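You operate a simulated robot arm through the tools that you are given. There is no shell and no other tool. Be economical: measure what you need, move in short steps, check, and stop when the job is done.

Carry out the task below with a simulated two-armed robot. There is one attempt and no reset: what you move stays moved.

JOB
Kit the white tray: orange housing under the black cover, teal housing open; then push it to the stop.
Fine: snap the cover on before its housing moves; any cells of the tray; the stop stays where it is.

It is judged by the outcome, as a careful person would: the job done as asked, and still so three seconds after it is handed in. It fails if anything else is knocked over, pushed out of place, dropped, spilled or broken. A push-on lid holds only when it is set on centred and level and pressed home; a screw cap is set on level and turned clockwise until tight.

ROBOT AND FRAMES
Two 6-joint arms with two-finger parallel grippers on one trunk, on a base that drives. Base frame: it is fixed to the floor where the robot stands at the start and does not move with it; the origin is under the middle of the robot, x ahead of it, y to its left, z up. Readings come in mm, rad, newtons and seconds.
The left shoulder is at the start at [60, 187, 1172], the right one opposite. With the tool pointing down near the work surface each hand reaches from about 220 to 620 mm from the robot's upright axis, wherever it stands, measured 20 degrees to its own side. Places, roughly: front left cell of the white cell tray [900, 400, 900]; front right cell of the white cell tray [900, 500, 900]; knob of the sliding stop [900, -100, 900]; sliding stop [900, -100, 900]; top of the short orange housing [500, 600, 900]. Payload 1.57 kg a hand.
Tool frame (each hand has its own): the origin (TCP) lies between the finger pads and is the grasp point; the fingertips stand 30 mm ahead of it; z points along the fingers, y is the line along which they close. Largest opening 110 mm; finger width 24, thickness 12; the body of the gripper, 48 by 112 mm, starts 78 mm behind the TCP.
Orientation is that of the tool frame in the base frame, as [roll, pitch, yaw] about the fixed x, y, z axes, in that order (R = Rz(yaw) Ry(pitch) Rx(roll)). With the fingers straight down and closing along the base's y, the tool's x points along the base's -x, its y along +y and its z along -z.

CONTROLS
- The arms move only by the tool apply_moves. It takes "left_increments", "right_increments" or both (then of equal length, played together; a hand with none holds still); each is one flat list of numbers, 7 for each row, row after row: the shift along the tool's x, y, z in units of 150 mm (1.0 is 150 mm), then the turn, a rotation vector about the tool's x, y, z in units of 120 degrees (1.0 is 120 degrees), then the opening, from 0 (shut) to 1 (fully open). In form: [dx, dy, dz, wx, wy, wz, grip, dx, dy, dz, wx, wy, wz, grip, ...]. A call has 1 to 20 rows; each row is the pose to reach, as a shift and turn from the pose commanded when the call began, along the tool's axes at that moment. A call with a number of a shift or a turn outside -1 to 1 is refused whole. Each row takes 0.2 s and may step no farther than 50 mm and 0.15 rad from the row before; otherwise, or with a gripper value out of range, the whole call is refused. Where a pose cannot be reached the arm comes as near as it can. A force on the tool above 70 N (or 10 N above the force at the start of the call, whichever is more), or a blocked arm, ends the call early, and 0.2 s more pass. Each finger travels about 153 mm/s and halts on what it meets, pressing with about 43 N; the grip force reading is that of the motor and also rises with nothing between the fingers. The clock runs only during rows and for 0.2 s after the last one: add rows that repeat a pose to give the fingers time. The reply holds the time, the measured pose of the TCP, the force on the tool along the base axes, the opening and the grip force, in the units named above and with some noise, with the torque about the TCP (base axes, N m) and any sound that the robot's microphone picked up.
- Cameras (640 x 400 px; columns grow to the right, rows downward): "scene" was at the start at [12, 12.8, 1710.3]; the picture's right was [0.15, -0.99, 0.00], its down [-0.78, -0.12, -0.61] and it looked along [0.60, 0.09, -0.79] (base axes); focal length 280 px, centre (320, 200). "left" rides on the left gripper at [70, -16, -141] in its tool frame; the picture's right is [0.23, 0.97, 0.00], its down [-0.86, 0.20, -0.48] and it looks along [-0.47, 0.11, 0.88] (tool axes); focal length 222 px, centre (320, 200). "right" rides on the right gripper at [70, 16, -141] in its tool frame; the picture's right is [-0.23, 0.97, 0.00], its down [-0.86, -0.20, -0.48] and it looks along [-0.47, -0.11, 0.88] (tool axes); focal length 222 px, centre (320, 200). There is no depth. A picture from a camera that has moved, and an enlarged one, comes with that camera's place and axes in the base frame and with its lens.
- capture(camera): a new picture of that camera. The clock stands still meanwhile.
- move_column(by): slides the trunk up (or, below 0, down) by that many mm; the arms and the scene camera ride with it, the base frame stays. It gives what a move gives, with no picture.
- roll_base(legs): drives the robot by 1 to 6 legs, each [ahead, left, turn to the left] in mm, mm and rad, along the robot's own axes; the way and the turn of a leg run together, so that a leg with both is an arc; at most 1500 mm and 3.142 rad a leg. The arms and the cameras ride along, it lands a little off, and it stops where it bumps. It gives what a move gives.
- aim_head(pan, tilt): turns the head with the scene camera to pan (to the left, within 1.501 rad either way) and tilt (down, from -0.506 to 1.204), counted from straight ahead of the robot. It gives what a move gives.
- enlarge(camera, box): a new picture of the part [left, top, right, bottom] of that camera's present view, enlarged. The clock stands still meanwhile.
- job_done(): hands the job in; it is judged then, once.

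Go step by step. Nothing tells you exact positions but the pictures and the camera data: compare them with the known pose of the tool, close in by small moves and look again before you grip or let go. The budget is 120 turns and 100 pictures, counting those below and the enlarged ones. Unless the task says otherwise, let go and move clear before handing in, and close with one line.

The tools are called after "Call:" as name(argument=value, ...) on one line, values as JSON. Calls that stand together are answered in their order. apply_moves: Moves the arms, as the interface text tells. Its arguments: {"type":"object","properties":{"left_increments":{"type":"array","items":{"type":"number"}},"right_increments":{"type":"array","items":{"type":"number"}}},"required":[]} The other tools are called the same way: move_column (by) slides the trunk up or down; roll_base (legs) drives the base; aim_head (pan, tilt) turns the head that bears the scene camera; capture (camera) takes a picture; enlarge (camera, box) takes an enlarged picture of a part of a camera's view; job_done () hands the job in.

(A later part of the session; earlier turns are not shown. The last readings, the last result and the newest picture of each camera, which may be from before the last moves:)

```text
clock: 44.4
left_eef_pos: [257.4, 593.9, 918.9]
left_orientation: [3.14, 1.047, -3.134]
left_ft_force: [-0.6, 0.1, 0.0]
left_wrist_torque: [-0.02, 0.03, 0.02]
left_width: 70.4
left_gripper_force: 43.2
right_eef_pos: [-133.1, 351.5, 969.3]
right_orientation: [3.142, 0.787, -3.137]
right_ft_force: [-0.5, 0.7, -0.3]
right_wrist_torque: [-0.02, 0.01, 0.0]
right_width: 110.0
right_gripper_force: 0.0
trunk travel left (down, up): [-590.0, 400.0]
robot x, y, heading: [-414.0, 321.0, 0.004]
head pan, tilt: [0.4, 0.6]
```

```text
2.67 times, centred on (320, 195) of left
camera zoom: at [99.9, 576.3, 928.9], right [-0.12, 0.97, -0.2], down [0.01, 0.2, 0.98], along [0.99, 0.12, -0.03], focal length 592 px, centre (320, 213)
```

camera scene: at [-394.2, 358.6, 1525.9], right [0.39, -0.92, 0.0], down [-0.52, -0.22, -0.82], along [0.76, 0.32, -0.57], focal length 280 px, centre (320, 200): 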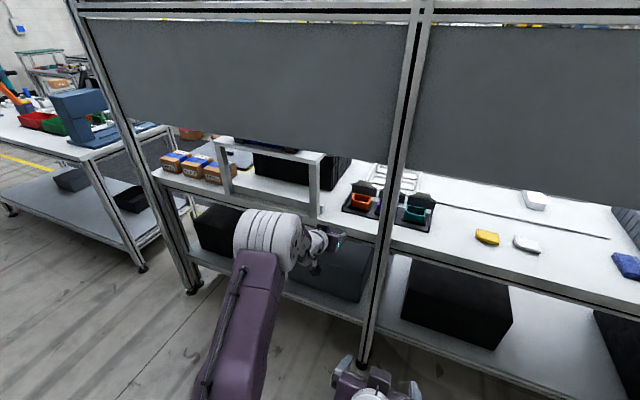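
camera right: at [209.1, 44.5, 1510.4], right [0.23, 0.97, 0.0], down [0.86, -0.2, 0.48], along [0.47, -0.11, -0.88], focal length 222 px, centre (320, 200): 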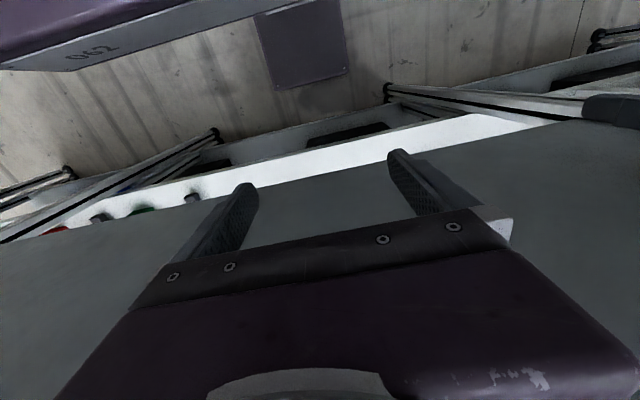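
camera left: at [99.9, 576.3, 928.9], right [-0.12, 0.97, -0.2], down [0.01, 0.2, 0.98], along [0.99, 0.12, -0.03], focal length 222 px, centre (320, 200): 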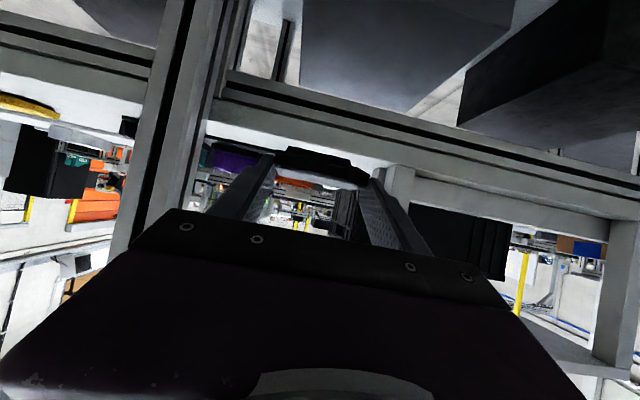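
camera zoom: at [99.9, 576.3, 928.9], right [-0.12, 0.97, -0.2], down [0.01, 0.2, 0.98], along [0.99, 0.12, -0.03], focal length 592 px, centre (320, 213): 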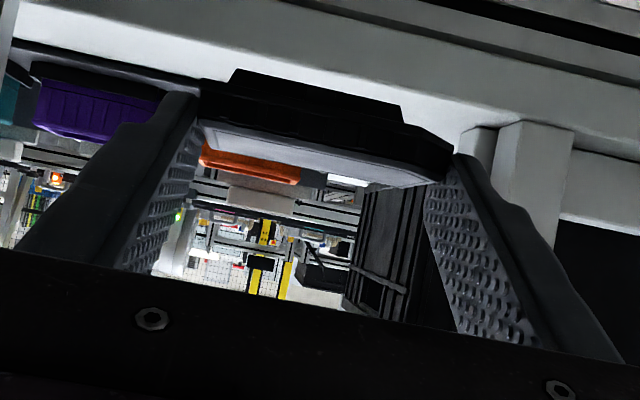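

Zoom more tightly on each housing to get accurate corners.

Call:
enlarge(camera="scene", box=[338, 185, 386, 215])

Call:
enlarge(camera="scene", box=[394, 195, 442, 225])

```text
13.33 times, centred on (362, 200) of scene
camera zoom: at [-394.2, 358.6, 1525.9], right [0.39, -0.92, 0.0], down [-0.52, -0.22, -0.82], along [0.76, 0.32, -0.57], focal length 3731 px, centre (-240, 200)
```

zoom: 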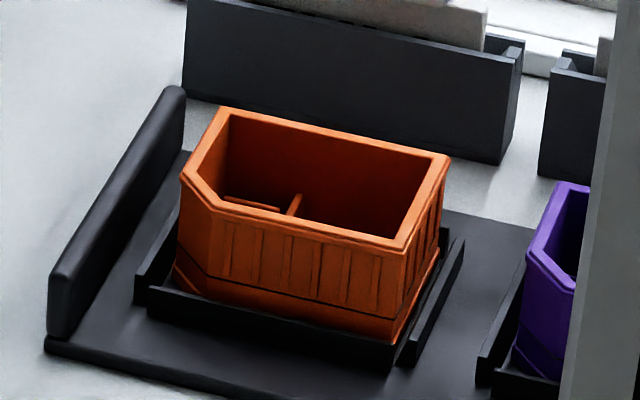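

```text
13.33 times, centred on (418, 210) of scene
camera zoom: at [-394.2, 358.6, 1525.9], right [0.39, -0.92, 0.0], down [-0.52, -0.22, -0.82], along [0.76, 0.32, -0.57], focal length 3731 px, centre (-987, 67)
```

zoom: 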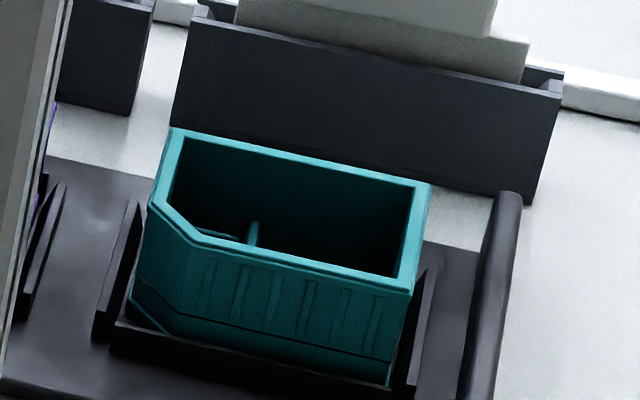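

Orange rim centre ≈[529,572,896], teal ≈[529,361]; both square to the base frame. Raise the hand, shift to y=572 and drive in partially.

Call:
apply_moves(left_increments=[-0.072, -0.073, -0.042, 0, 0, 0, 0.5, -0.144, -0.147, -0.083, 0, 0, 0, 0.5])

Call:
roll_base(legs=[[190, 0, -0.006]])

Call:
aim_head(pan=0.45, tilt=0.8)

Call:
capture(camera="scene")

Call:
capture(camera="left")

```text
clock: 45.0
left_eef_pos: [256.2, 571.7, 943.3]
left_orientation: [3.142, 1.048, -3.135]
left_ft_force: [0.5, -0.1, -0.8]
left_wrist_torque: [-0.01, 0.02, 0.03]
left_width: 70.8
left_gripper_force: 42.8
right_eef_pos: [-134.2, 351.1, 969.6]
right_orientation: [-3.141, 0.785, -3.138]
right_ft_force: [0.7, -0.2, -0.6]
right_wrist_torque: [-0.01, 0.01, -0.01]
right_width: 110.0
right_gripper_force: 0.0
trunk travel left (down, up): [-590.0, 400.0]
robot x, y, heading: [-407.8, 321.5, 0.003]
head pan, tilt: [0.4, 0.6]
```

```text
clock: 46.6
left_eef_pos: [449.7, 567.7, 944.6]
left_orientation: [3.141, 1.048, 3.142]
left_ft_force: [0.6, -0.8, -0.7]
left_wrist_torque: [-0.02, -0.01, -0.03]
left_width: 70.6
left_gripper_force: 42.9
right_eef_pos: [55.9, 350.0, 969.5]
right_orientation: [-3.141, 0.786, 3.14]
right_ft_force: [0.7, 0.4, -0.1]
right_wrist_torque: [-0.02, 0.01, 0.0]
right_width: 110.1
right_gripper_force: 0.0
trunk travel left (down, up): [-590.0, 400.0]
robot x, y, heading: [-223.5, 318.6, -0.003]
head pan, tilt: [0.4, 0.6]
```

```text
clock: 47.3
left_eef_pos: [449.3, 568.8, 944.6]
left_orientation: [-3.141, 1.048, -3.139]
left_ft_force: [0.4, -0.3, -0.6]
left_wrist_torque: [0.02, 0.01, -0.01]
left_width: 70.5
left_gripper_force: 42.7
right_eef_pos: [56.5, 349.6, 968.5]
right_orientation: [3.141, 0.786, 3.137]
right_ft_force: [-0.2, 0.3, 0.0]
right_wrist_torque: [0.03, -0.01, 0.01]
right_width: 110.0
right_gripper_force: 0.1
trunk travel left (down, up): [-590.0, 400.0]
robot x, y, heading: [-221.8, 326.6, 0.001]
head pan, tilt: [0.45, 0.799]
```

```text
62 pictures are left
camera scene: at [-213.1, 359.4, 1509.1], right [0.43, -0.9, 0.0], down [-0.65, -0.31, -0.7], along [0.63, 0.3, -0.72], focal length 280 px, centre (320, 200)
```

scene: 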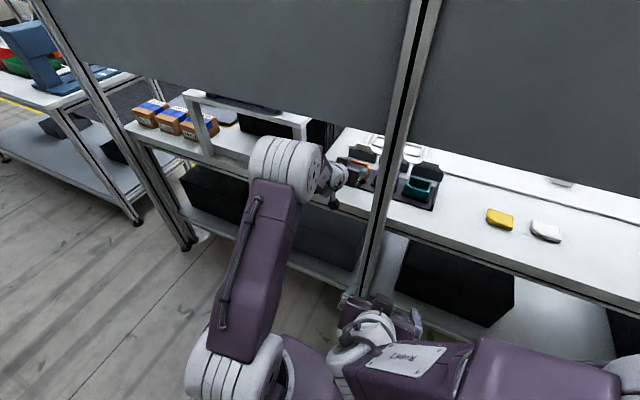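

```text
61 pictures are left
camera left: at [291.1, 551.2, 954.1], right [-0.11, 0.97, -0.2], down [0.01, 0.2, 0.98], along [0.99, 0.11, -0.03], focal length 222 px, centre (320, 200)
```

left: 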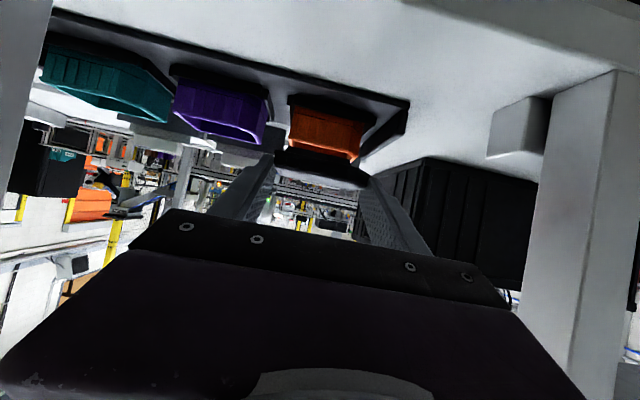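

Call:
enlarge(camera="left", box=[256, 90, 416, 190])

Call:
enlarge(camera="scene", box=[300, 130, 460, 230])

```text
4.00 times, centred on (336, 140) of left
camera zoom: at [291.1, 551.2, 954.1], right [-0.11, 0.97, -0.2], down [0.01, 0.2, 0.98], along [0.99, 0.11, -0.03], focal length 888 px, centre (256, 440)
```

zoom: 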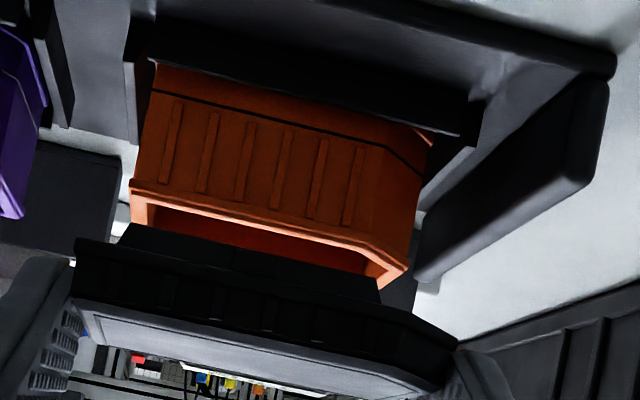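

```text
4.00 times, centred on (380, 180) of scene
camera zoom: at [-213.1, 359.4, 1509.1], right [0.43, -0.9, 0.0], down [-0.65, -0.31, -0.7], along [0.63, 0.3, -0.72], focal length 1119 px, centre (80, 280)
```

zoom: 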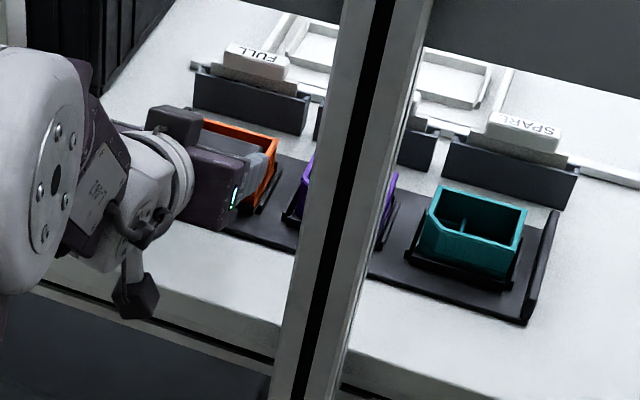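

Cover and housing seen together: needs ~+2.5 mm y. Move over the housing, staying ~15 mm above the rim.

Call:
apply_moves(left_increments=[-0.1, 0.009, 0.2, 0, 0, 0, 0.5, -0.197, 0.017, 0.395, 0, 0, 0, 0.5, -0.197, 0.017, 0.395, 0, 0, 0, 0.5])

Call:
enlarge(camera="left", box=[240, 90, 400, 190])

Call:
enlarge(camera="scene", box=[340, 150, 388, 180])

```text
clock: 48.1
left_eef_pos: [514.2, 571.5, 940.3]
left_orientation: [-3.141, 1.05, -3.14]
left_ft_force: [-0.2, 0.5, -0.9]
left_wrist_torque: [0.03, -0.01, -0.01]
left_width: 70.6
left_gripper_force: 42.8
right_eef_pos: [55.5, 350.1, 970.1]
right_orientation: [-3.141, 0.785, 3.138]
right_ft_force: [-0.6, -1.1, 0.1]
right_wrist_torque: [-0.04, 0.02, 0.0]
right_width: 110.1
right_gripper_force: 0.0
trunk travel left (down, up): [-590.0, 400.0]
robot x, y, heading: [-226.6, 318.6, -0.005]
head pan, tilt: [0.45, 0.799]
```

```text
4.00 times, centred on (320, 140) of left
camera zoom: at [357.2, 553.4, 950.3], right [-0.11, 0.97, -0.2], down [0.01, 0.2, 0.98], along [0.99, 0.11, -0.03], focal length 888 px, centre (320, 440)
```

zoom: 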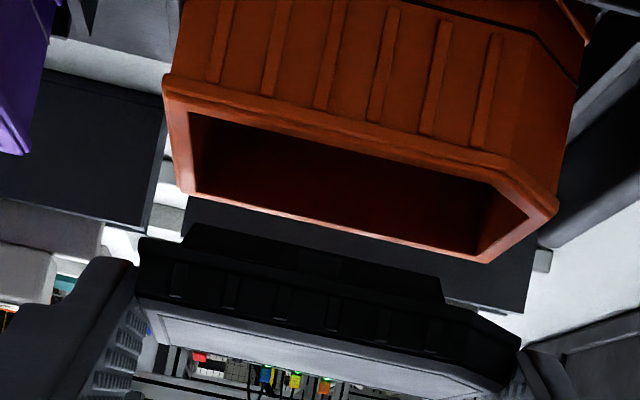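

```text
13.33 times, centred on (364, 165) of scene
camera zoom: at [-213.9, 359.2, 1509.1], right [0.43, -0.9, 0.0], down [-0.65, -0.31, -0.7], along [0.63, 0.3, -0.72], focal length 3731 px, centre (-267, 667)
```

zoom: 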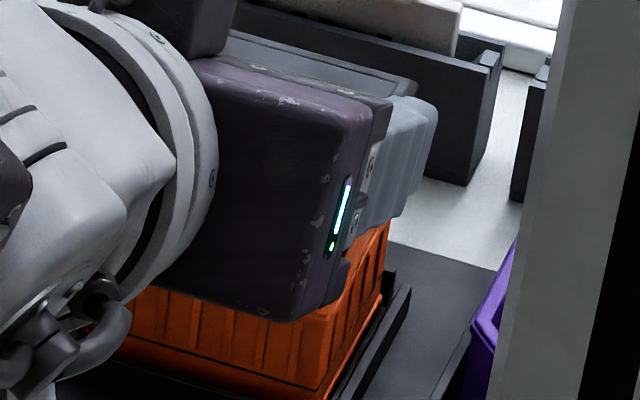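

y alignment is within ~1 mm; x seems ~2 mm far. Lower to just above the rim with a -2 mm x shift and re-check.

Call:
apply_moves(left_increments=[0.038, 0, 0.014, 0, 0, 0, 0.5, 0.076, 0, 0.029, 0, 0, 0, 0.5, 0.076, 0, 0.029, 0, 0, 0, 0.5])

Call:
enlarge(camera="left", box=[264, 95, 376, 165])

```text
clock: 48.9
left_eef_pos: [513.6, 570.6, 928.2]
left_orientation: [3.141, 1.047, -3.141]
left_ft_force: [-0.7, -0.3, -0.1]
left_wrist_torque: [0.01, 0.01, 0.01]
left_width: 70.7
left_gripper_force: 43.6
right_eef_pos: [56.8, 349.7, 969.2]
right_orientation: [3.142, 0.786, 3.138]
right_ft_force: [0.0, 0.3, 0.2]
right_wrist_torque: [0.0, -0.02, 0.02]
right_width: 110.2
right_gripper_force: 0.0
trunk travel left (down, up): [-590.0, 400.0]
robot x, y, heading: [-223.9, 321.8, -0.007]
head pan, tilt: [0.45, 0.799]
```

```text
5.71 times, centred on (320, 130) of left
camera zoom: at [355.5, 553.6, 937.9], right [-0.11, 0.97, -0.2], down [0.01, 0.2, 0.98], along [0.99, 0.11, -0.03], focal length 1269 px, centre (320, 600)
```

zoom: 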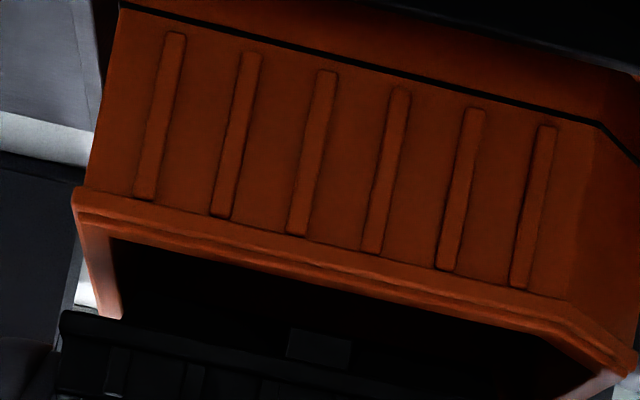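

y matches; heights as expected. Lower 6 mm so the plug just enters, watching force.

Call:
apply_moves(left_increments=[0.0173, 0, 0.01, 0, 0, 0, 0.5, 0.0346, 0, 0.02, 0, 0, 0, 0.5, 0.0346, 0, 0.02, 0, 0, 0, 0.5])

Call:
enlarge(camera="left", box=[240, 90, 400, 190])

```text
clock: 49.7
left_eef_pos: [513.2, 570.2, 924.5]
left_orientation: [3.141, 1.054, 3.141]
left_ft_force: [2.9, 1.1, 9.3]
left_wrist_torque: [0.23, -0.47, 0.02]
left_width: 70.7
left_gripper_force: 42.9
right_eef_pos: [55.4, 349.3, 970.1]
right_orientation: [3.14, 0.787, 3.137]
right_ft_force: [0.3, -0.8, 0.1]
right_wrist_torque: [-0.01, 0.0, 0.01]
right_width: 109.9
right_gripper_force: 0.1
trunk travel left (down, up): [-590.0, 400.0]
robot x, y, heading: [-226.4, 324.3, -0.003]
head pan, tilt: [0.45, 0.799]
```

```text
4.00 times, centred on (320, 140) of left
camera zoom: at [355.3, 553.6, 933.9], right [-0.11, 0.97, -0.2], down [0.01, 0.2, 0.98], along [0.99, 0.11, -0.03], focal length 888 px, centre (320, 440)
```

zoom: 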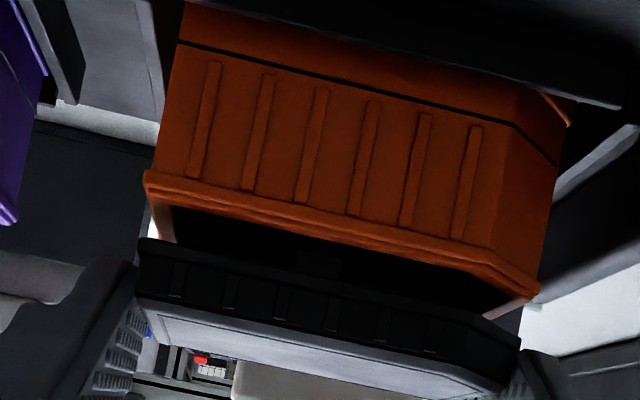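

Contact came early at the far-left rim (torque says ~40 mm ahead of TCP), so the cover is slightly too far forward. Lift, shift back 4 mm and try gently again.

Call:
apply_moves(left_increments=[-0.0347, 0, -0.02, 0, 0, 0, 0.5, -0.0213, -0.0053, -0.0433, 0, 0, 0, 0.5, 0.0133, -0.0053, -0.0233, 0, 0, 0, 0.5, 0.0191, -0.0053, -0.02, 0, 0, 0, 0.5, 0.0191, -0.0053, -0.02, 0, 0, 0, 0.5])

```text
clock: 50.9
left_eef_pos: [507.2, 569.7, 923.0]
left_orientation: [-3.139, 1.053, -3.14]
left_ft_force: [1.6, 1.0, 8.2]
left_wrist_torque: [0.0, -0.05, 0.0]
left_width: 70.4
left_gripper_force: 42.6
right_eef_pos: [54.0, 348.7, 970.3]
right_orientation: [-3.14, 0.785, 3.138]
right_ft_force: [-0.5, -0.1, -0.1]
right_wrist_torque: [-0.01, 0.02, -0.03]
right_width: 110.3
right_gripper_force: 0.1
trunk travel left (down, up): [-590.0, 400.0]
robot x, y, heading: [-224.2, 323.3, -0.006]
head pan, tilt: [0.45, 0.799]
```

Now the contact is toward the near side; the centre lies between. Shift +2.5 mm and try again.

Call:
apply_moves(left_increments=[-0.0231, 0, -0.0133, 0, 0, 0, 0.5, -0.0314, 0, 0.001, 0, 0, 0, 0.5, 0.0, 0, 0.0193, 0, 0, 0, 0.5, 0.0, 0, 0.0193, 0, 0, 0, 0.5])

Call:
enlarge(camera="left", box=[240, 90, 400, 190])

```text
clock: 51.9
left_eef_pos: [509.7, 569.6, 921.8]
left_orientation: [3.141, 1.051, 3.141]
left_ft_force: [-1.1, 1.6, 9.0]
left_wrist_torque: [0.07, -0.16, 0.01]
left_width: 70.6
left_gripper_force: 43.1
right_eef_pos: [54.3, 350.7, 969.8]
right_orientation: [-3.142, 0.787, 3.137]
right_ft_force: [0.5, 0.3, -0.3]
right_wrist_torque: [-0.01, -0.01, 0.01]
right_width: 110.2
right_gripper_force: 0.1
trunk travel left (down, up): [-590.0, 400.0]
robot x, y, heading: [-226.9, 324.3, -0.004]
head pan, tilt: [0.45, 0.799]
```

```text
4.00 times, centred on (320, 140) of left
camera zoom: at [352.4, 553.2, 930.7], right [-0.11, 0.97, -0.2], down [0.01, 0.2, 0.98], along [0.99, 0.11, -0.03], focal length 888 px, centre (320, 440)
```

zoom: 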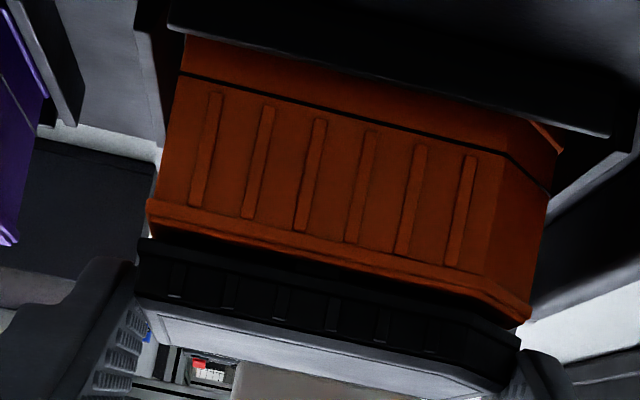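

Contact is now centred and the plug has started to enter. Press down steadily in small steps.

Call:
apply_moves(left_increments=[0.0115, 0, 0.0067, 0, 0, 0, 0.5, 0.0231, 0, 0.0133, 0, 0, 0, 0.5, 0.0346, 0, 0.02, 0, 0, 0, 0.5, 0.0462, 0, 0.0267, 0, 0, 0, 0.5])

Call:
enlarge(camera="left", box=[240, 90, 400, 190])

```text
clock: 52.9
left_eef_pos: [508.2, 569.6, 920.5]
left_orientation: [-3.141, 1.063, 3.141]
left_ft_force: [3.1, 7.0, 31.6]
left_wrist_torque: [0.18, -0.71, 0.26]
left_width: 70.5
left_gripper_force: 43.2
right_eef_pos: [52.5, 349.0, 971.3]
right_orientation: [3.14, 0.788, 3.138]
right_ft_force: [-0.3, 0.9, -0.3]
right_wrist_torque: [0.02, 0.02, -0.01]
right_width: 110.0
right_gripper_force: 0.1
trunk travel left (down, up): [-590.0, 400.0]
robot x, y, heading: [-224.9, 324.5, -0.006]
head pan, tilt: [0.45, 0.799]
```

```text
4.00 times, centred on (320, 140) of left
camera zoom: at [351.9, 553.1, 927.9], right [-0.11, 0.97, -0.2], down [0.0, 0.2, 0.98], along [0.99, 0.11, -0.02], focal length 888 px, centre (320, 440)
```

zoom: 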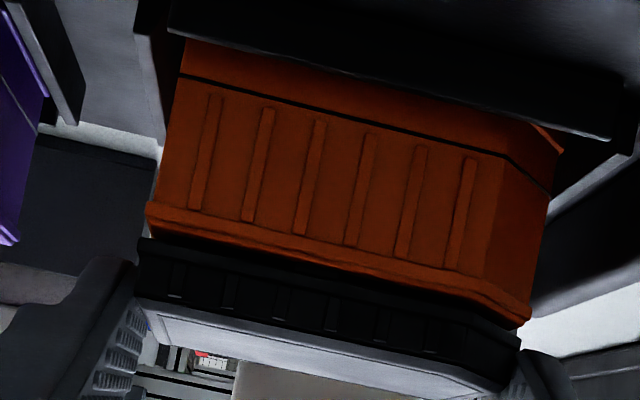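

31 N and partly in. Correct the small pitch/x sag and press further.

Call:
apply_moves(left_increments=[0.0065, 0, 0.0125, 0, 0.004, 0, 0.5, 0.018, 0, 0.019, 0, 0.008, 0, 0.5, 0.0296, 0, 0.0257, 0, 0.01, 0, 0.5, 0.041, 0, 0.0325, 0, 0.012, 0, 0.5, 0.0525, 0, 0.039, 0, 0.014, 0, 0.5])

Call:
enlarge(camera="left", box=[240, 90, 400, 190])

```text
clock: 54.1
left_eef_pos: [509.4, 570.4, 918.7]
left_orientation: [3.134, 1.053, 3.135]
left_ft_force: [-2.6, 12.0, 51.6]
left_wrist_torque: [2.21, -0.98, 0.32]
left_width: 70.7
left_gripper_force: 42.8
right_eef_pos: [49.0, 349.0, 972.2]
right_orientation: [3.14, 0.795, 3.138]
right_ft_force: [1.1, -0.4, -0.3]
right_wrist_torque: [0.01, -0.04, -0.02]
right_width: 110.1
right_gripper_force: 0.0
trunk travel left (down, up): [-590.0, 400.0]
robot x, y, heading: [-223.8, 323.4, 0.0]
head pan, tilt: [0.45, 0.799]
```

```text
4.00 times, centred on (320, 140) of left
camera zoom: at [352.4, 552.8, 929.5], right [-0.11, 0.97, -0.2], down [0.01, 0.2, 0.98], along [0.99, 0.11, -0.03], focal length 888 px, centre (320, 440)
```

zoom: 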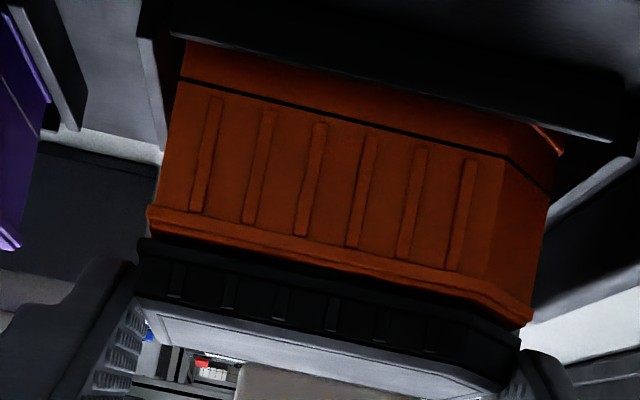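

51 N now, alignment within 1 mm but pulled slightly to −y. Nudge +1.5 mm y and press a bit more.

Call:
apply_moves(left_increments=[0.0, 0.01, 0.0, 0, 0, 0, 0.5, 0.0087, 0.01, 0.005, 0, 0, 0, 0.5, 0.0173, 0.01, 0.01, 0, 0, 0, 0.5, 0.0173, 0.01, 0.01, 0, 0, 0, 0.5])

```text
clock: 55.1
left_eef_pos: [509.4, 568.7, 919.7]
left_orientation: [3.137, 1.059, 3.132]
left_ft_force: [-4.4, 6.6, 56.9]
left_wrist_torque: [2.16, -1.0, 0.28]
left_width: 70.4
left_gripper_force: 43.2
right_eef_pos: [47.5, 348.0, 972.0]
right_orientation: [3.139, 0.796, 3.136]
right_ft_force: [0.0, 0.1, 0.0]
right_wrist_torque: [0.03, 0.0, 0.03]
right_width: 110.1
right_gripper_force: 0.1
trunk travel left (down, up): [-590.0, 400.0]
robot x, y, heading: [-226.5, 323.3, -0.002]
head pan, tilt: [0.45, 0.799]
```

The fingertips extend ~4 mm below the cover flange and are landing on the housing rim – that's the block. I'll relieve the force, release the cover in place, then press from above with closed fingers.

Call:
apply_moves(left_increments=[-0.0289, 0, -0.0167, 0, 0, 0, 0.5, -0.0577, 0, -0.0333, 0, 0, 0, 0.5, -0.0577, 0, -0.0333, 0, 0, 0, 0.5])

```text
clock: 55.9
left_eef_pos: [510.0, 567.8, 920.3]
left_orientation: [3.137, 1.042, 3.136]
left_ft_force: [-0.9, 3.1, 37.2]
left_wrist_torque: [1.4, -0.74, 0.1]
left_width: 70.6
left_gripper_force: 42.7
right_eef_pos: [50.6, 347.5, 972.3]
right_orientation: [3.139, 0.79, 3.136]
right_ft_force: [-0.2, -0.2, -0.5]
right_wrist_torque: [0.0, -0.01, 0.0]
right_width: 109.9
right_gripper_force: 0.0
trunk travel left (down, up): [-590.0, 400.0]
robot x, y, heading: [-223.5, 322.8, -0.006]
head pan, tilt: [0.45, 0.799]
```

Call:
apply_moves(left_increments=[-0.0346, 0, -0.02, 0, 0, 0, 0.5, -0.0693, 0, -0.04, 0, 0, 0, 0.5, -0.0693, 0, -0.04, 0, 0, 0, 0.5])

```text
clock: 56.7
left_eef_pos: [511.0, 568.9, 921.3]
left_orientation: [-3.14, 1.019, 3.141]
left_ft_force: [1.5, -4.7, 12.6]
left_wrist_torque: [0.15, -0.36, -0.13]
left_width: 70.8
left_gripper_force: 43.2
right_eef_pos: [54.0, 348.1, 970.0]
right_orientation: [3.141, 0.788, 3.134]
right_ft_force: [-0.1, -0.4, 0.0]
right_wrist_torque: [0.0, 0.0, 0.01]
right_width: 110.0
right_gripper_force: 0.1
trunk travel left (down, up): [-590.0, 400.0]
robot x, y, heading: [-223.1, 322.9, -0.005]
head pan, tilt: [0.45, 0.799]
```

Call:
apply_moves(left_increments=[-0.006, 0.003, -0.0035, 0, -0.007, 0, 0.5, -0.012, 0.003, -0.007, 0, -0.0138, 0, 0.5, -0.012, 0.003, -0.007, 0, -0.0138, 0, 0.5])

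Call:
enlarge(camera="left", box=[240, 90, 400, 190])

```text
clock: 57.5
left_eef_pos: [511.7, 571.8, 922.8]
left_orientation: [-3.142, 1.045, -3.139]
left_ft_force: [-1.1, 0.6, 0.0]
left_wrist_torque: [-0.02, -0.01, -0.03]
left_width: 70.6
left_gripper_force: 43.0
right_eef_pos: [55.7, 349.7, 969.2]
right_orientation: [-3.141, 0.785, 3.136]
right_ft_force: [0.0, -0.8, -0.3]
right_wrist_torque: [0.03, 0.0, 0.02]
right_width: 109.7
right_gripper_force: 0.1
trunk travel left (down, up): [-590.0, 400.0]
robot x, y, heading: [-222.5, 324.8, -0.001]
head pan, tilt: [0.45, 0.799]
```

```text
4.00 times, centred on (320, 140) of left
camera zoom: at [354.4, 555.0, 932.3], right [-0.12, 0.97, -0.2], down [0.02, 0.2, 0.98], along [0.99, 0.11, -0.04], focal length 888 px, centre (320, 440)
```

zoom: 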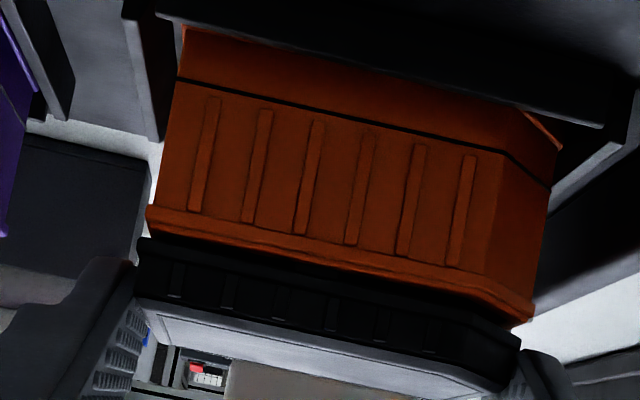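

Call:
apply_moves(left_increments=[0.0137, 0.0053, -0.0037, 0, 0, 0, 0.5, 0.0137, 0.0053, -0.0037, 0, 0, 0, 0.5])

```text
clock: 58.1
left_eef_pos: [511.1, 572.2, 922.3]
left_orientation: [-3.14, 1.048, -3.141]
left_ft_force: [-0.2, -2.5, 0.6]
left_wrist_torque: [-0.1, -0.02, 0.0]
left_width: 70.6
left_gripper_force: 42.9
right_eef_pos: [55.8, 348.4, 969.0]
right_orientation: [3.141, 0.785, 3.139]
right_ft_force: [-0.1, -0.4, -0.1]
right_wrist_torque: [0.03, -0.01, 0.03]
right_width: 110.1
right_gripper_force: 0.1
trunk travel left (down, up): [-590.0, 400.0]
robot x, y, heading: [-226.0, 323.4, -0.005]
head pan, tilt: [0.45, 0.799]
```

Side force shows the plug is inside the rim now. Settle −0.7 mm y, lower 2 mm, then open.

Call:
apply_moves(left_increments=[0.0115, -0.005, 0.0067, 0, 0, 0, 0.5, 0.0115, -0.005, 0.0067, 0, 0, 0, 0.5, 0.0115, -0.005, 0.0067, 0, 0, 0, 0.72, 0.0115, -0.005, 0.0067, 0, 0, 0, 0.8, 0.0115, -0.005, 0.0067, 0, 0, 0, 0.8])

Call:
enlarge(camera="left", box=[240, 90, 400, 190])

```text
clock: 59.3
left_eef_pos: [509.8, 572.1, 918.5]
left_orientation: [3.141, 1.048, -3.14]
left_ft_force: [0.2, 0.3, 0.1]
left_wrist_torque: [0.01, -0.01, -0.04]
left_width: 88.0
left_gripper_force: 0.1
right_eef_pos: [55.5, 349.9, 969.2]
right_orientation: [-3.141, 0.786, 3.138]
right_ft_force: [-0.9, 0.6, -0.5]
right_wrist_torque: [-0.03, 0.01, 0.0]
right_width: 110.1
right_gripper_force: 0.1
trunk travel left (down, up): [-590.0, 400.0]
robot x, y, heading: [-229.6, 322.4, -0.008]
head pan, tilt: [0.45, 0.799]
```

```text
4.00 times, centred on (320, 140) of left
camera zoom: at [353.5, 554.8, 929.6], right [-0.11, 0.97, -0.2], down [0.01, 0.2, 0.98], along [0.99, 0.11, -0.03], focal length 888 px, centre (320, 440)
```

zoom: 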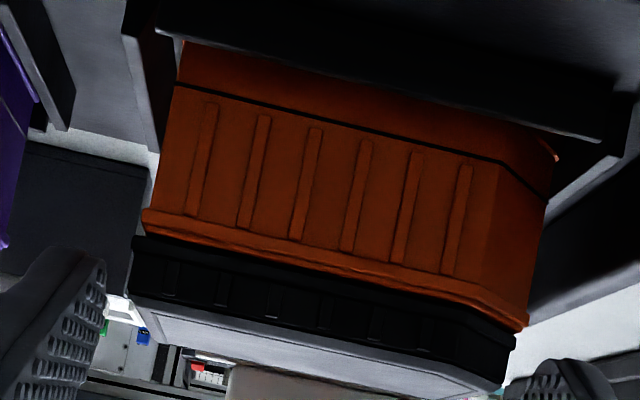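

Cover rests on the housing. Raise, close fingers, and view.

Call:
apply_moves(left_increments=[-0.115, 0, -0.067, 0, 0, 0, 0.8, -0.231, 0, -0.133, 0, 0, 0, 0.8, -0.231, -0.01, -0.133, 0, 0, 0, 0, -0.231, -0.01, -0.133, 0, 0, 0, 0, -0.231, -0.01, -0.133, 0, 0, 0, 0])

Call:
capture(camera="left")

Call:
enlarge(camera="scene", box=[340, 150, 388, 180])

```text
clock: 60.5
left_eef_pos: [510.3, 569.9, 959.5]
left_orientation: [-3.141, 1.046, -3.141]
left_ft_force: [-0.6, -0.5, 0.2]
left_wrist_torque: [0.02, 0.01, -0.01]
left_width: 0.0
left_gripper_force: 21.3
right_eef_pos: [57.2, 351.0, 968.1]
right_orientation: [3.141, 0.784, 3.139]
right_ft_force: [-0.1, -0.1, 0.4]
right_wrist_torque: [0.0, 0.01, -0.02]
right_width: 109.7
right_gripper_force: 0.1
trunk travel left (down, up): [-590.0, 400.0]
robot x, y, heading: [-224.4, 324.0, -0.006]
head pan, tilt: [0.45, 0.799]
```

```text
49 pictures are left
camera left: at [353.5, 553.5, 969.8], right [-0.11, 0.97, -0.2], down [0.01, 0.2, 0.98], along [0.99, 0.11, -0.03], focal length 222 px, centre (320, 200)
```

left: 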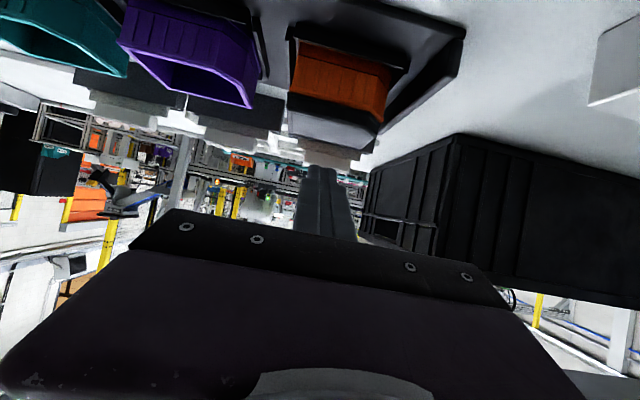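

```text
13.33 times, centred on (364, 165) of scene
camera zoom: at [-213.1, 359.4, 1509.0], right [0.43, -0.9, 0.0], down [-0.65, -0.31, -0.7], along [0.63, 0.3, -0.72], focal length 3731 px, centre (-267, 667)
```

zoom: 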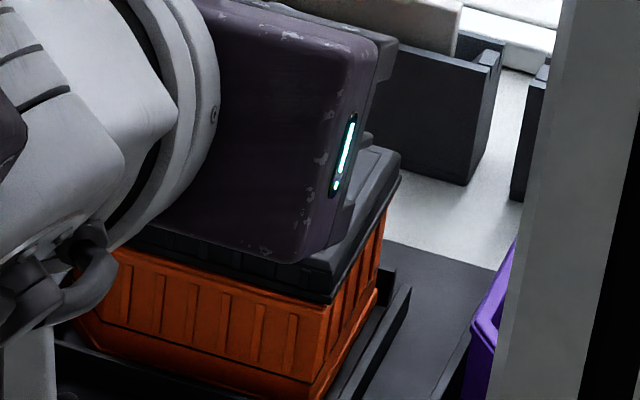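

Call:
enlarge(camera="left", box=[264, 30, 424, 130])

Call:
enlarge(camera="left", box=[270, 90, 398, 170])

```text
4.00 times, centred on (344, 80) of left
camera zoom: at [353.5, 553.5, 969.8], right [-0.11, 0.97, -0.2], down [0.01, 0.2, 0.98], along [0.99, 0.11, -0.03], focal length 888 px, centre (224, 680)
```

zoom: 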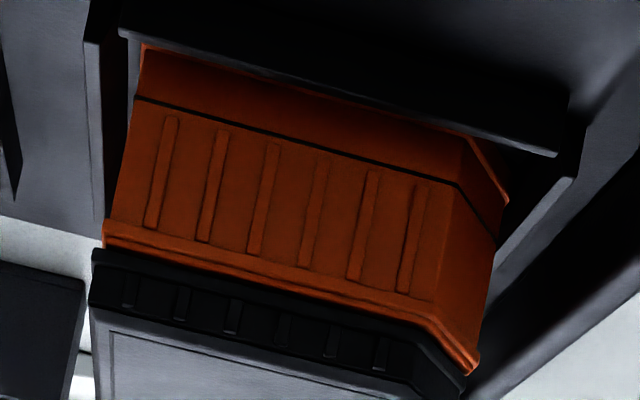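

```text
5.00 times, centred on (334, 130) of left
camera zoom: at [353.5, 553.5, 969.8], right [-0.11, 0.97, -0.2], down [0.01, 0.2, 0.98], along [0.99, 0.11, -0.03], focal length 1111 px, centre (250, 550)
```

zoom: 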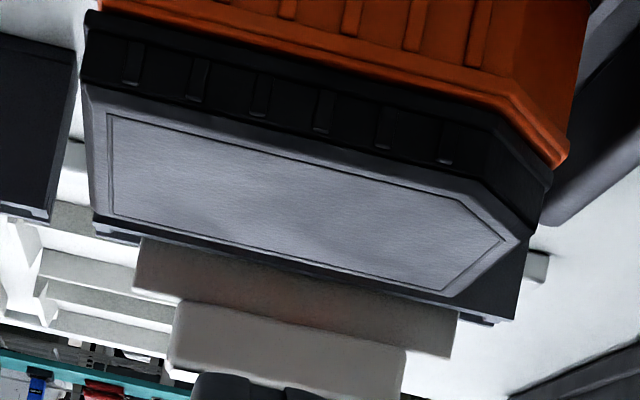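

Cover is centred with a small gap all round. Press straight down on its centre with closed fingertips.

Call:
apply_moves(left_increments=[0.0635, 0, 0.0367, 0, 0, 0, 0, 0.127, 0, 0.0733, 0, 0, 0, 0, 0.15, 0, 0.0867, 0, 0, 0, 0, 0.1732, 0, 0.1, 0, 0, 0, 0, 0.1963, 0, 0.1133, 0, 0, 0, 0, 0.2194, 0, 0.1267, 0, 0, 0, 0])

```text
clock: 61.9
left_eef_pos: [509.7, 569.8, 931.9]
left_orientation: [3.141, 1.069, 3.141]
left_ft_force: [4.7, 6.4, 34.4]
left_wrist_torque: [0.13, -0.85, 0.11]
left_width: 0.0
left_gripper_force: 21.3
right_eef_pos: [52.6, 349.2, 971.0]
right_orientation: [3.14, 0.789, 3.137]
right_ft_force: [-0.1, 0.0, 1.1]
right_wrist_torque: [0.01, 0.01, 0.02]
right_width: 110.1
right_gripper_force: 0.1
trunk travel left (down, up): [-590.0, 400.0]
robot x, y, heading: [-224.6, 322.4, -0.004]
head pan, tilt: [0.45, 0.799]
```

Call:
apply_moves(left_increments=[0.0231, 0, 0.0133, 0, 0, 0, 0, 0.0462, 0, 0.0267, 0, 0, 0, 0, 0.0577, 0, 0.0333, 0, 0, 0, 0, 0.0693, 0, 0.04, 0, 0, 0, 0])

```text
clock: 62.9
left_eef_pos: [510.4, 569.5, 931.1]
left_orientation: [3.14, 1.093, 3.136]
left_ft_force: [-1.3, 11.1, 57.9]
left_wrist_torque: [0.28, -1.17, 0.32]
left_width: 0.1
left_gripper_force: 21.2
right_eef_pos: [48.3, 348.7, 973.0]
right_orientation: [3.141, 0.794, 3.138]
right_ft_force: [-0.1, 1.1, -0.3]
right_wrist_torque: [0.01, 0.0, -0.01]
right_width: 110.1
right_gripper_force: 0.0
trunk travel left (down, up): [-590.0, 400.0]
robot x, y, heading: [-220.9, 322.9, -0.004]
head pan, tilt: [0.45, 0.799]
```

Call:
enlarge(camera="left", box=[250, 70, 410, 170])

Call:
enlarge(camera="scene", box=[340, 150, 388, 180])

```text
4.00 times, centred on (330, 120) of left
camera zoom: at [352.0, 553.3, 935.0], right [-0.1, 0.97, -0.2], down [-0.03, 0.2, 0.98], along [0.99, 0.11, 0.01], focal length 888 px, centre (280, 520)
```

zoom: 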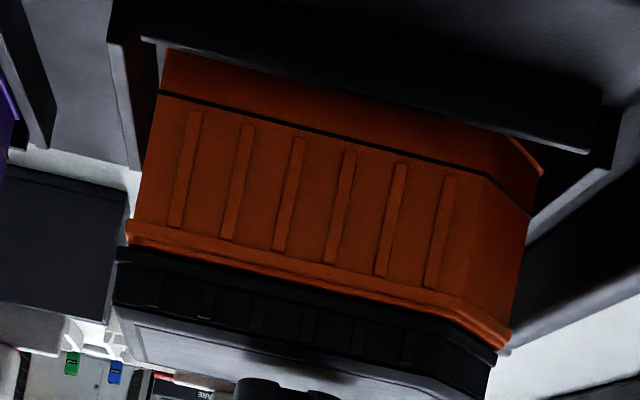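

```text
13.33 times, centred on (364, 165) of scene
camera zoom: at [-226.2, 357.9, 1509.4], right [0.43, -0.9, 0.0], down [-0.64, -0.31, -0.7], along [0.64, 0.3, -0.71], focal length 3731 px, centre (-267, 667)
```

zoom: 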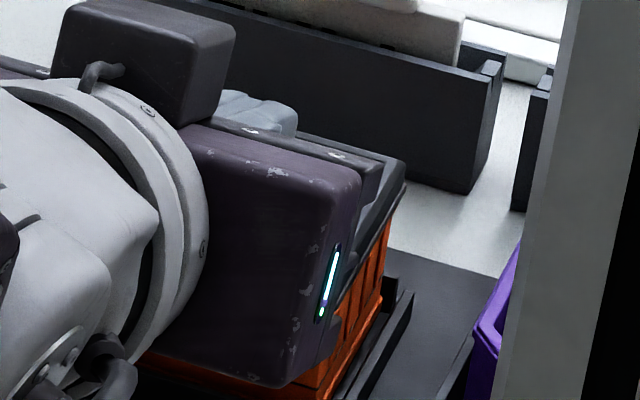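

Call:
apply_moves(left_increments=[0.0115, 0, 0.0067, 0, 0, 0, 0, 0.0231, 0, 0.0133, 0, 0, 0, 0, 0.0346, 0, 0.02, 0, 0, 0, 0, 0.0346, 0, 0.02, 0, 0, 0, 0])

```text
clock: 63.9
left_eef_pos: [518.3, 570.5, 932.5]
left_orientation: [3.14, 1.112, 3.136]
left_ft_force: [-9.5, 1.3, 31.2]
left_wrist_torque: [0.02, -0.37, -0.04]
left_width: 0.0
left_gripper_force: 21.2
right_eef_pos: [53.8, 349.7, 968.7]
right_orientation: [3.139, 0.788, 3.138]
right_ft_force: [0.7, 0.5, 0.0]
right_wrist_torque: [0.0, 0.02, -0.02]
right_width: 109.9
right_gripper_force: 0.0
trunk travel left (down, up): [-590.0, 400.0]
robot x, y, heading: [-225.6, 324.2, -0.003]
head pan, tilt: [0.45, 0.799]
stopped in row 4 (left hand): the force on the tool passed its limit at 70 N (the readings are from after the stop); the commanded pose is now the measured one
```

Call:
apply_moves(left_increments=[-0.05, 0, -0.03, 0, 0, 0, 0, -0.156, 0, -0.136, 0, 0.015, 0, 0, -0.156, 0, -0.136, 0, 0.031, 0, 0])

Call:
enlarge(camera="left", box=[264, 50, 408, 140])

```text
clock: 64.7
left_eef_pos: [510.5, 570.2, 951.3]
left_orientation: [3.139, 1.021, 3.138]
left_ft_force: [-0.1, 0.0, 0.8]
left_wrist_torque: [0.0, 0.02, 0.02]
left_width: 0.3
left_gripper_force: 21.4
right_eef_pos: [56.2, 350.4, 969.5]
right_orientation: [3.142, 0.786, 3.14]
right_ft_force: [-0.8, -0.4, 0.2]
right_wrist_torque: [0.0, 0.0, 0.0]
right_width: 110.1
right_gripper_force: 0.0
trunk travel left (down, up): [-590.0, 400.0]
robot x, y, heading: [-223.5, 325.4, -0.002]
head pan, tilt: [0.45, 0.799]
```

```text
4.44 times, centred on (336, 95) of left
camera zoom: at [353.8, 553.4, 965.6], right [-0.12, 0.97, -0.19], down [0.04, 0.2, 0.98], along [0.99, 0.11, -0.06], focal length 987 px, centre (249, 667)
```

zoom: 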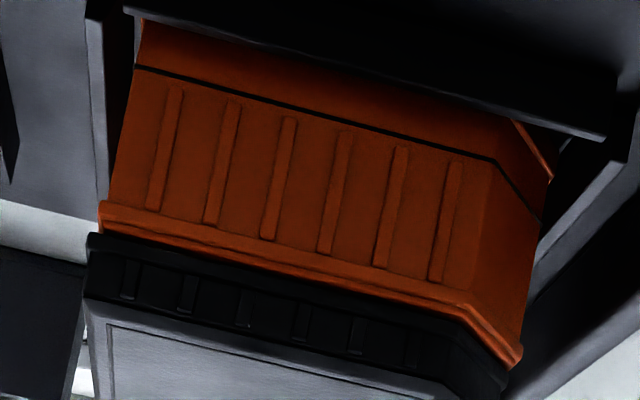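

Press reached 70 N without an audible click. I'll pull the hand back for a clear look at the seating.

Call:
apply_moves(left_increments=[0.08, 0, -0.25, 0, 0, 0, 0, 0.15, 0, -0.5, 0, 0, 0, 0, 0.23, 0, -0.75, 0, 0, 0, 0.5, 0.23, 0, -0.9, 0, 0, 0, 0.8])

Call:
enlarge(camera="scene", box=[340, 150, 388, 180])

Call:
enlarge(camera="left", box=[260, 100, 404, 190])

```text
clock: 65.7
left_eef_pos: [376.6, 570.9, 992.1]
left_orientation: [3.14, 1.025, 3.138]
left_ft_force: [-0.6, 0.0, 0.5]
left_wrist_torque: [0.02, 0.0, -0.01]
left_width: 87.9
left_gripper_force: 0.1
right_eef_pos: [55.3, 349.2, 969.5]
right_orientation: [3.14, 0.786, 3.137]
right_ft_force: [-0.5, 0.3, -0.1]
right_wrist_torque: [-0.02, -0.01, 0.03]
right_width: 109.8
right_gripper_force: 0.0
trunk travel left (down, up): [-590.0, 400.0]
robot x, y, heading: [-225.0, 322.9, -0.007]
head pan, tilt: [0.45, 0.799]
```

```text
13.33 times, centred on (364, 165) of scene
camera zoom: at [-214.2, 359.2, 1509.0], right [0.43, -0.9, 0.0], down [-0.65, -0.31, -0.7], along [0.63, 0.3, -0.72], focal length 3731 px, centre (-267, 667)
```

zoom: 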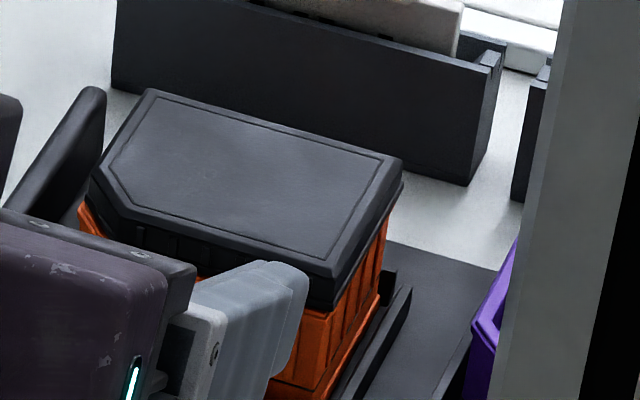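

```text
4.44 times, centred on (332, 145) of left
camera zoom: at [219.8, 554.4, 1006.8], right [-0.11, 0.97, -0.19], down [0.03, 0.2, 0.98], along [0.99, 0.11, -0.06], focal length 987 px, centre (267, 444)
```

zoom: 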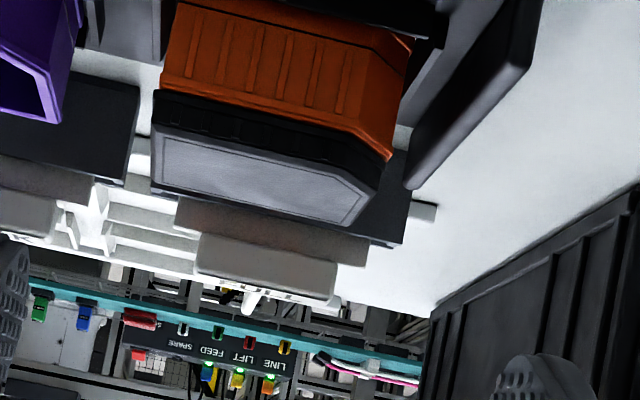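

Alignment checks out within 1 mm in x and y. I'll press again, this time with the two fingertips spread ~45 mm for an even, level press.

Call:
apply_moves(left_increments=[-0.06, -0.002, 0.22, 0, 0, 0, 0.42, -0.12, -0.003, 0.44, 0, 0, 0, 0.42, -0.18, -0.004, 0.66, 0, 0, 0, 0.42, -0.247, -0.006, 0.883, 0, 0, 0, 0.42, -0.147, -0.006, 0.941, 0, 0, 0, 0.42, -0.147, -0.006, 0.941, 0, 0, 0, 0.42])

```text
clock: 67.0
left_eef_pos: [509.7, 569.0, 937.9]
left_orientation: [3.141, 1.026, 3.139]
left_ft_force: [0.2, 0.7, 0.0]
left_wrist_torque: [0.01, -0.01, -0.01]
left_width: 46.5
left_gripper_force: 0.1
right_eef_pos: [55.6, 350.0, 969.1]
right_orientation: [-3.141, 0.784, 3.138]
right_ft_force: [1.0, 0.2, -0.5]
right_wrist_torque: [0.01, 0.05, -0.01]
right_width: 110.2
right_gripper_force: 0.1
trunk travel left (down, up): [-590.0, 400.0]
robot x, y, heading: [-223.0, 321.1, -0.002]
head pan, tilt: [0.45, 0.799]
```

Call:
apply_moves(left_increments=[0.0228, 0, 0.0138, 0, 0, 0, 0.42, 0.0399, 0, 0.0242, 0, 0.003, 0, 0.42, 0.0627, 0, 0.0381, 0, 0.006, 0, 0.42, 0.0855, 0, 0.0519, 0, 0.01, 0, 0.42, 0.1083, 0, 0.0657, 0, 0.015, 0, 0.42, 0.1254, 0, 0.0761, 0, 0.018, 0, 0.42])

```text
clock: 68.5
left_eef_pos: [509.9, 568.9, 933.0]
left_orientation: [3.139, 1.019, 3.134]
left_ft_force: [8.3, 8.7, 48.9]
left_wrist_torque: [0.26, -1.17, 0.26]
left_width: 46.2
left_gripper_force: 0.0
right_eef_pos: [50.3, 349.2, 971.9]
right_orientation: [3.138, 0.79, 3.139]
right_ft_force: [0.7, 0.1, -0.7]
right_wrist_torque: [0.03, 0.0, 0.0]
right_width: 109.8
right_gripper_force: 0.0
trunk travel left (down, up): [-590.0, 400.0]
robot x, y, heading: [-217.5, 325.7, -0.005]
head pan, tilt: [0.45, 0.799]
```

Call:
apply_moves(left_increments=[0.0114, 0, 0.0069, 0, 0.003, 0, 0.42, 0.0228, 0, 0.0138, 0, 0.005, 0, 0.42, 0.0285, 0, 0.0173, 0, 0.006, 0, 0.42, 0.0342, 0, 0.0207, 0, 0.007, 0, 0.42, 0.0342, 0, 0.0207, 0, 0.007, 0, 0.42])

```text
clock: 69.7
left_eef_pos: [508.3, 567.5, 934.0]
left_orientation: [3.137, 1.016, 3.134]
left_ft_force: [9.6, 14.2, 62.9]
left_wrist_torque: [0.4, -1.45, 0.3]
left_width: 46.1
left_gripper_force: 0.0
right_eef_pos: [49.4, 349.5, 971.5]
right_orientation: [3.139, 0.794, 3.14]
right_ft_force: [-1.0, -0.1, 0.5]
right_wrist_torque: [-0.03, 0.04, 0.0]
right_width: 109.9
right_gripper_force: 0.0
trunk travel left (down, up): [-590.0, 400.0]
robot x, y, heading: [-222.6, 323.6, -0.002]
head pan, tilt: [0.45, 0.799]
```

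65 N with no further travel: it appears to be against a hard stop. Unload and test it by gently lifting the cover alone.

Call:
apply_moves(left_increments=[-0.06, 0, -0.035, 0, 0, 0, 0.42, -0.12, 0, -0.07, 0, 0, 0, 0.42, -0.18, 0, -0.105, 0, -0.017, 0, 0.85, -0.18, 0, -0.105, 0, -0.035, 0, 0.85, -0.18, 0, -0.105, 0, -0.035, 0, 0.85])

```text
clock: 70.8
left_eef_pos: [511.5, 569.4, 940.6]
left_orientation: [3.141, 1.044, 3.139]
left_ft_force: [0.4, -0.1, -0.7]
left_wrist_torque: [0.02, 0.0, -0.01]
left_width: 93.4
left_gripper_force: 0.0
right_eef_pos: [56.1, 349.6, 969.9]
right_orientation: [3.141, 0.786, 3.137]
right_ft_force: [0.4, -0.4, 0.3]
right_wrist_torque: [0.02, 0.0, 0.03]
right_width: 109.9
right_gripper_force: 0.1
trunk travel left (down, up): [-590.0, 400.0]
robot x, y, heading: [-226.8, 324.5, -0.001]
head pan, tilt: [0.45, 0.799]
```

Call:
apply_moves(left_increments=[0.0462, 0.004, 0.0267, 0, 0, 0, 0.85, 0.0924, 0.004, 0.0533, 0, 0, 0, 0.85, 0.0924, 0.004, 0.0533, 0, 0, 0, 0.5, 0.0924, 0.004, 0.0533, 0, 0, 0, 0.5, 0.0924, 0.004, 0.0533, 0, 0, 0, 0.5])

Call:
enlarge(camera="left", box=[240, 90, 400, 190])

```text
clock: 72.0
left_eef_pos: [510.3, 570.2, 925.5]
left_orientation: [-3.142, 1.047, 3.14]
left_ft_force: [0.4, 0.9, 0.1]
left_wrist_torque: [-0.01, -0.01, 0.0]
left_width: 70.4
left_gripper_force: 43.2
right_eef_pos: [55.2, 350.5, 969.3]
right_orientation: [3.141, 0.786, 3.141]
right_ft_force: [-0.1, -0.3, 0.6]
right_wrist_torque: [-0.02, 0.0, -0.01]
right_width: 110.0
right_gripper_force: 0.1
trunk travel left (down, up): [-590.0, 400.0]
robot x, y, heading: [-221.1, 326.6, -0.002]
head pan, tilt: [0.45, 0.799]
```

```text
4.00 times, centred on (320, 140) of left
camera zoom: at [354.7, 553.7, 936.0], right [-0.11, 0.97, -0.2], down [0.01, 0.2, 0.98], along [0.99, 0.11, -0.04], focal length 888 px, centre (320, 440)
```

zoom: 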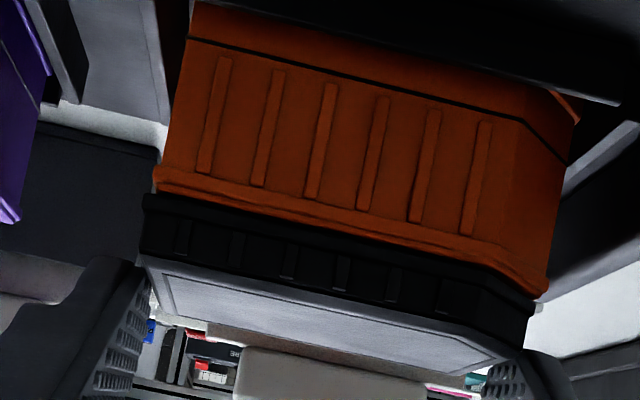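

Cover gripped alone at its flange. Lift 10 mm gently.

Call:
apply_moves(left_increments=[-0.0289, 0, -0.0167, 0, 0, 0, 0.5, -0.0577, 0, -0.0333, 0, 0, 0, 0.5, -0.0577, 0, -0.0333, 0, 0, 0, 0.5])

Call:
enlarge(camera="left", box=[240, 90, 400, 190])

```text
clock: 72.8
left_eef_pos: [513.2, 569.7, 936.3]
left_orientation: [-3.141, 1.048, 3.139]
left_ft_force: [0.6, 1.2, -0.8]
left_wrist_torque: [0.0, 0.02, -0.02]
left_width: 70.8
left_gripper_force: 43.1
right_eef_pos: [57.1, 349.4, 970.0]
right_orientation: [3.14, 0.787, 3.141]
right_ft_force: [-0.5, 0.3, 0.1]
right_wrist_torque: [-0.01, 0.0, 0.0]
right_width: 109.9
right_gripper_force: 0.1
trunk travel left (down, up): [-590.0, 400.0]
robot x, y, heading: [-223.7, 326.1, -0.007]
head pan, tilt: [0.45, 0.799]
```

```text
4.00 times, centred on (320, 140) of left
camera zoom: at [355.1, 553.9, 946.1], right [-0.11, 0.97, -0.2], down [0.01, 0.2, 0.98], along [0.99, 0.11, -0.04], focal length 888 px, centre (320, 440)
```

zoom: 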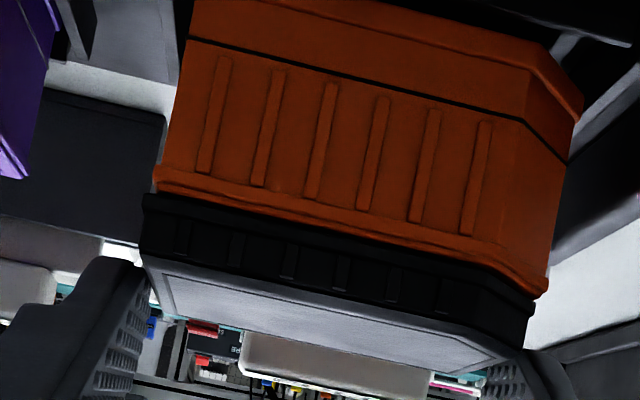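

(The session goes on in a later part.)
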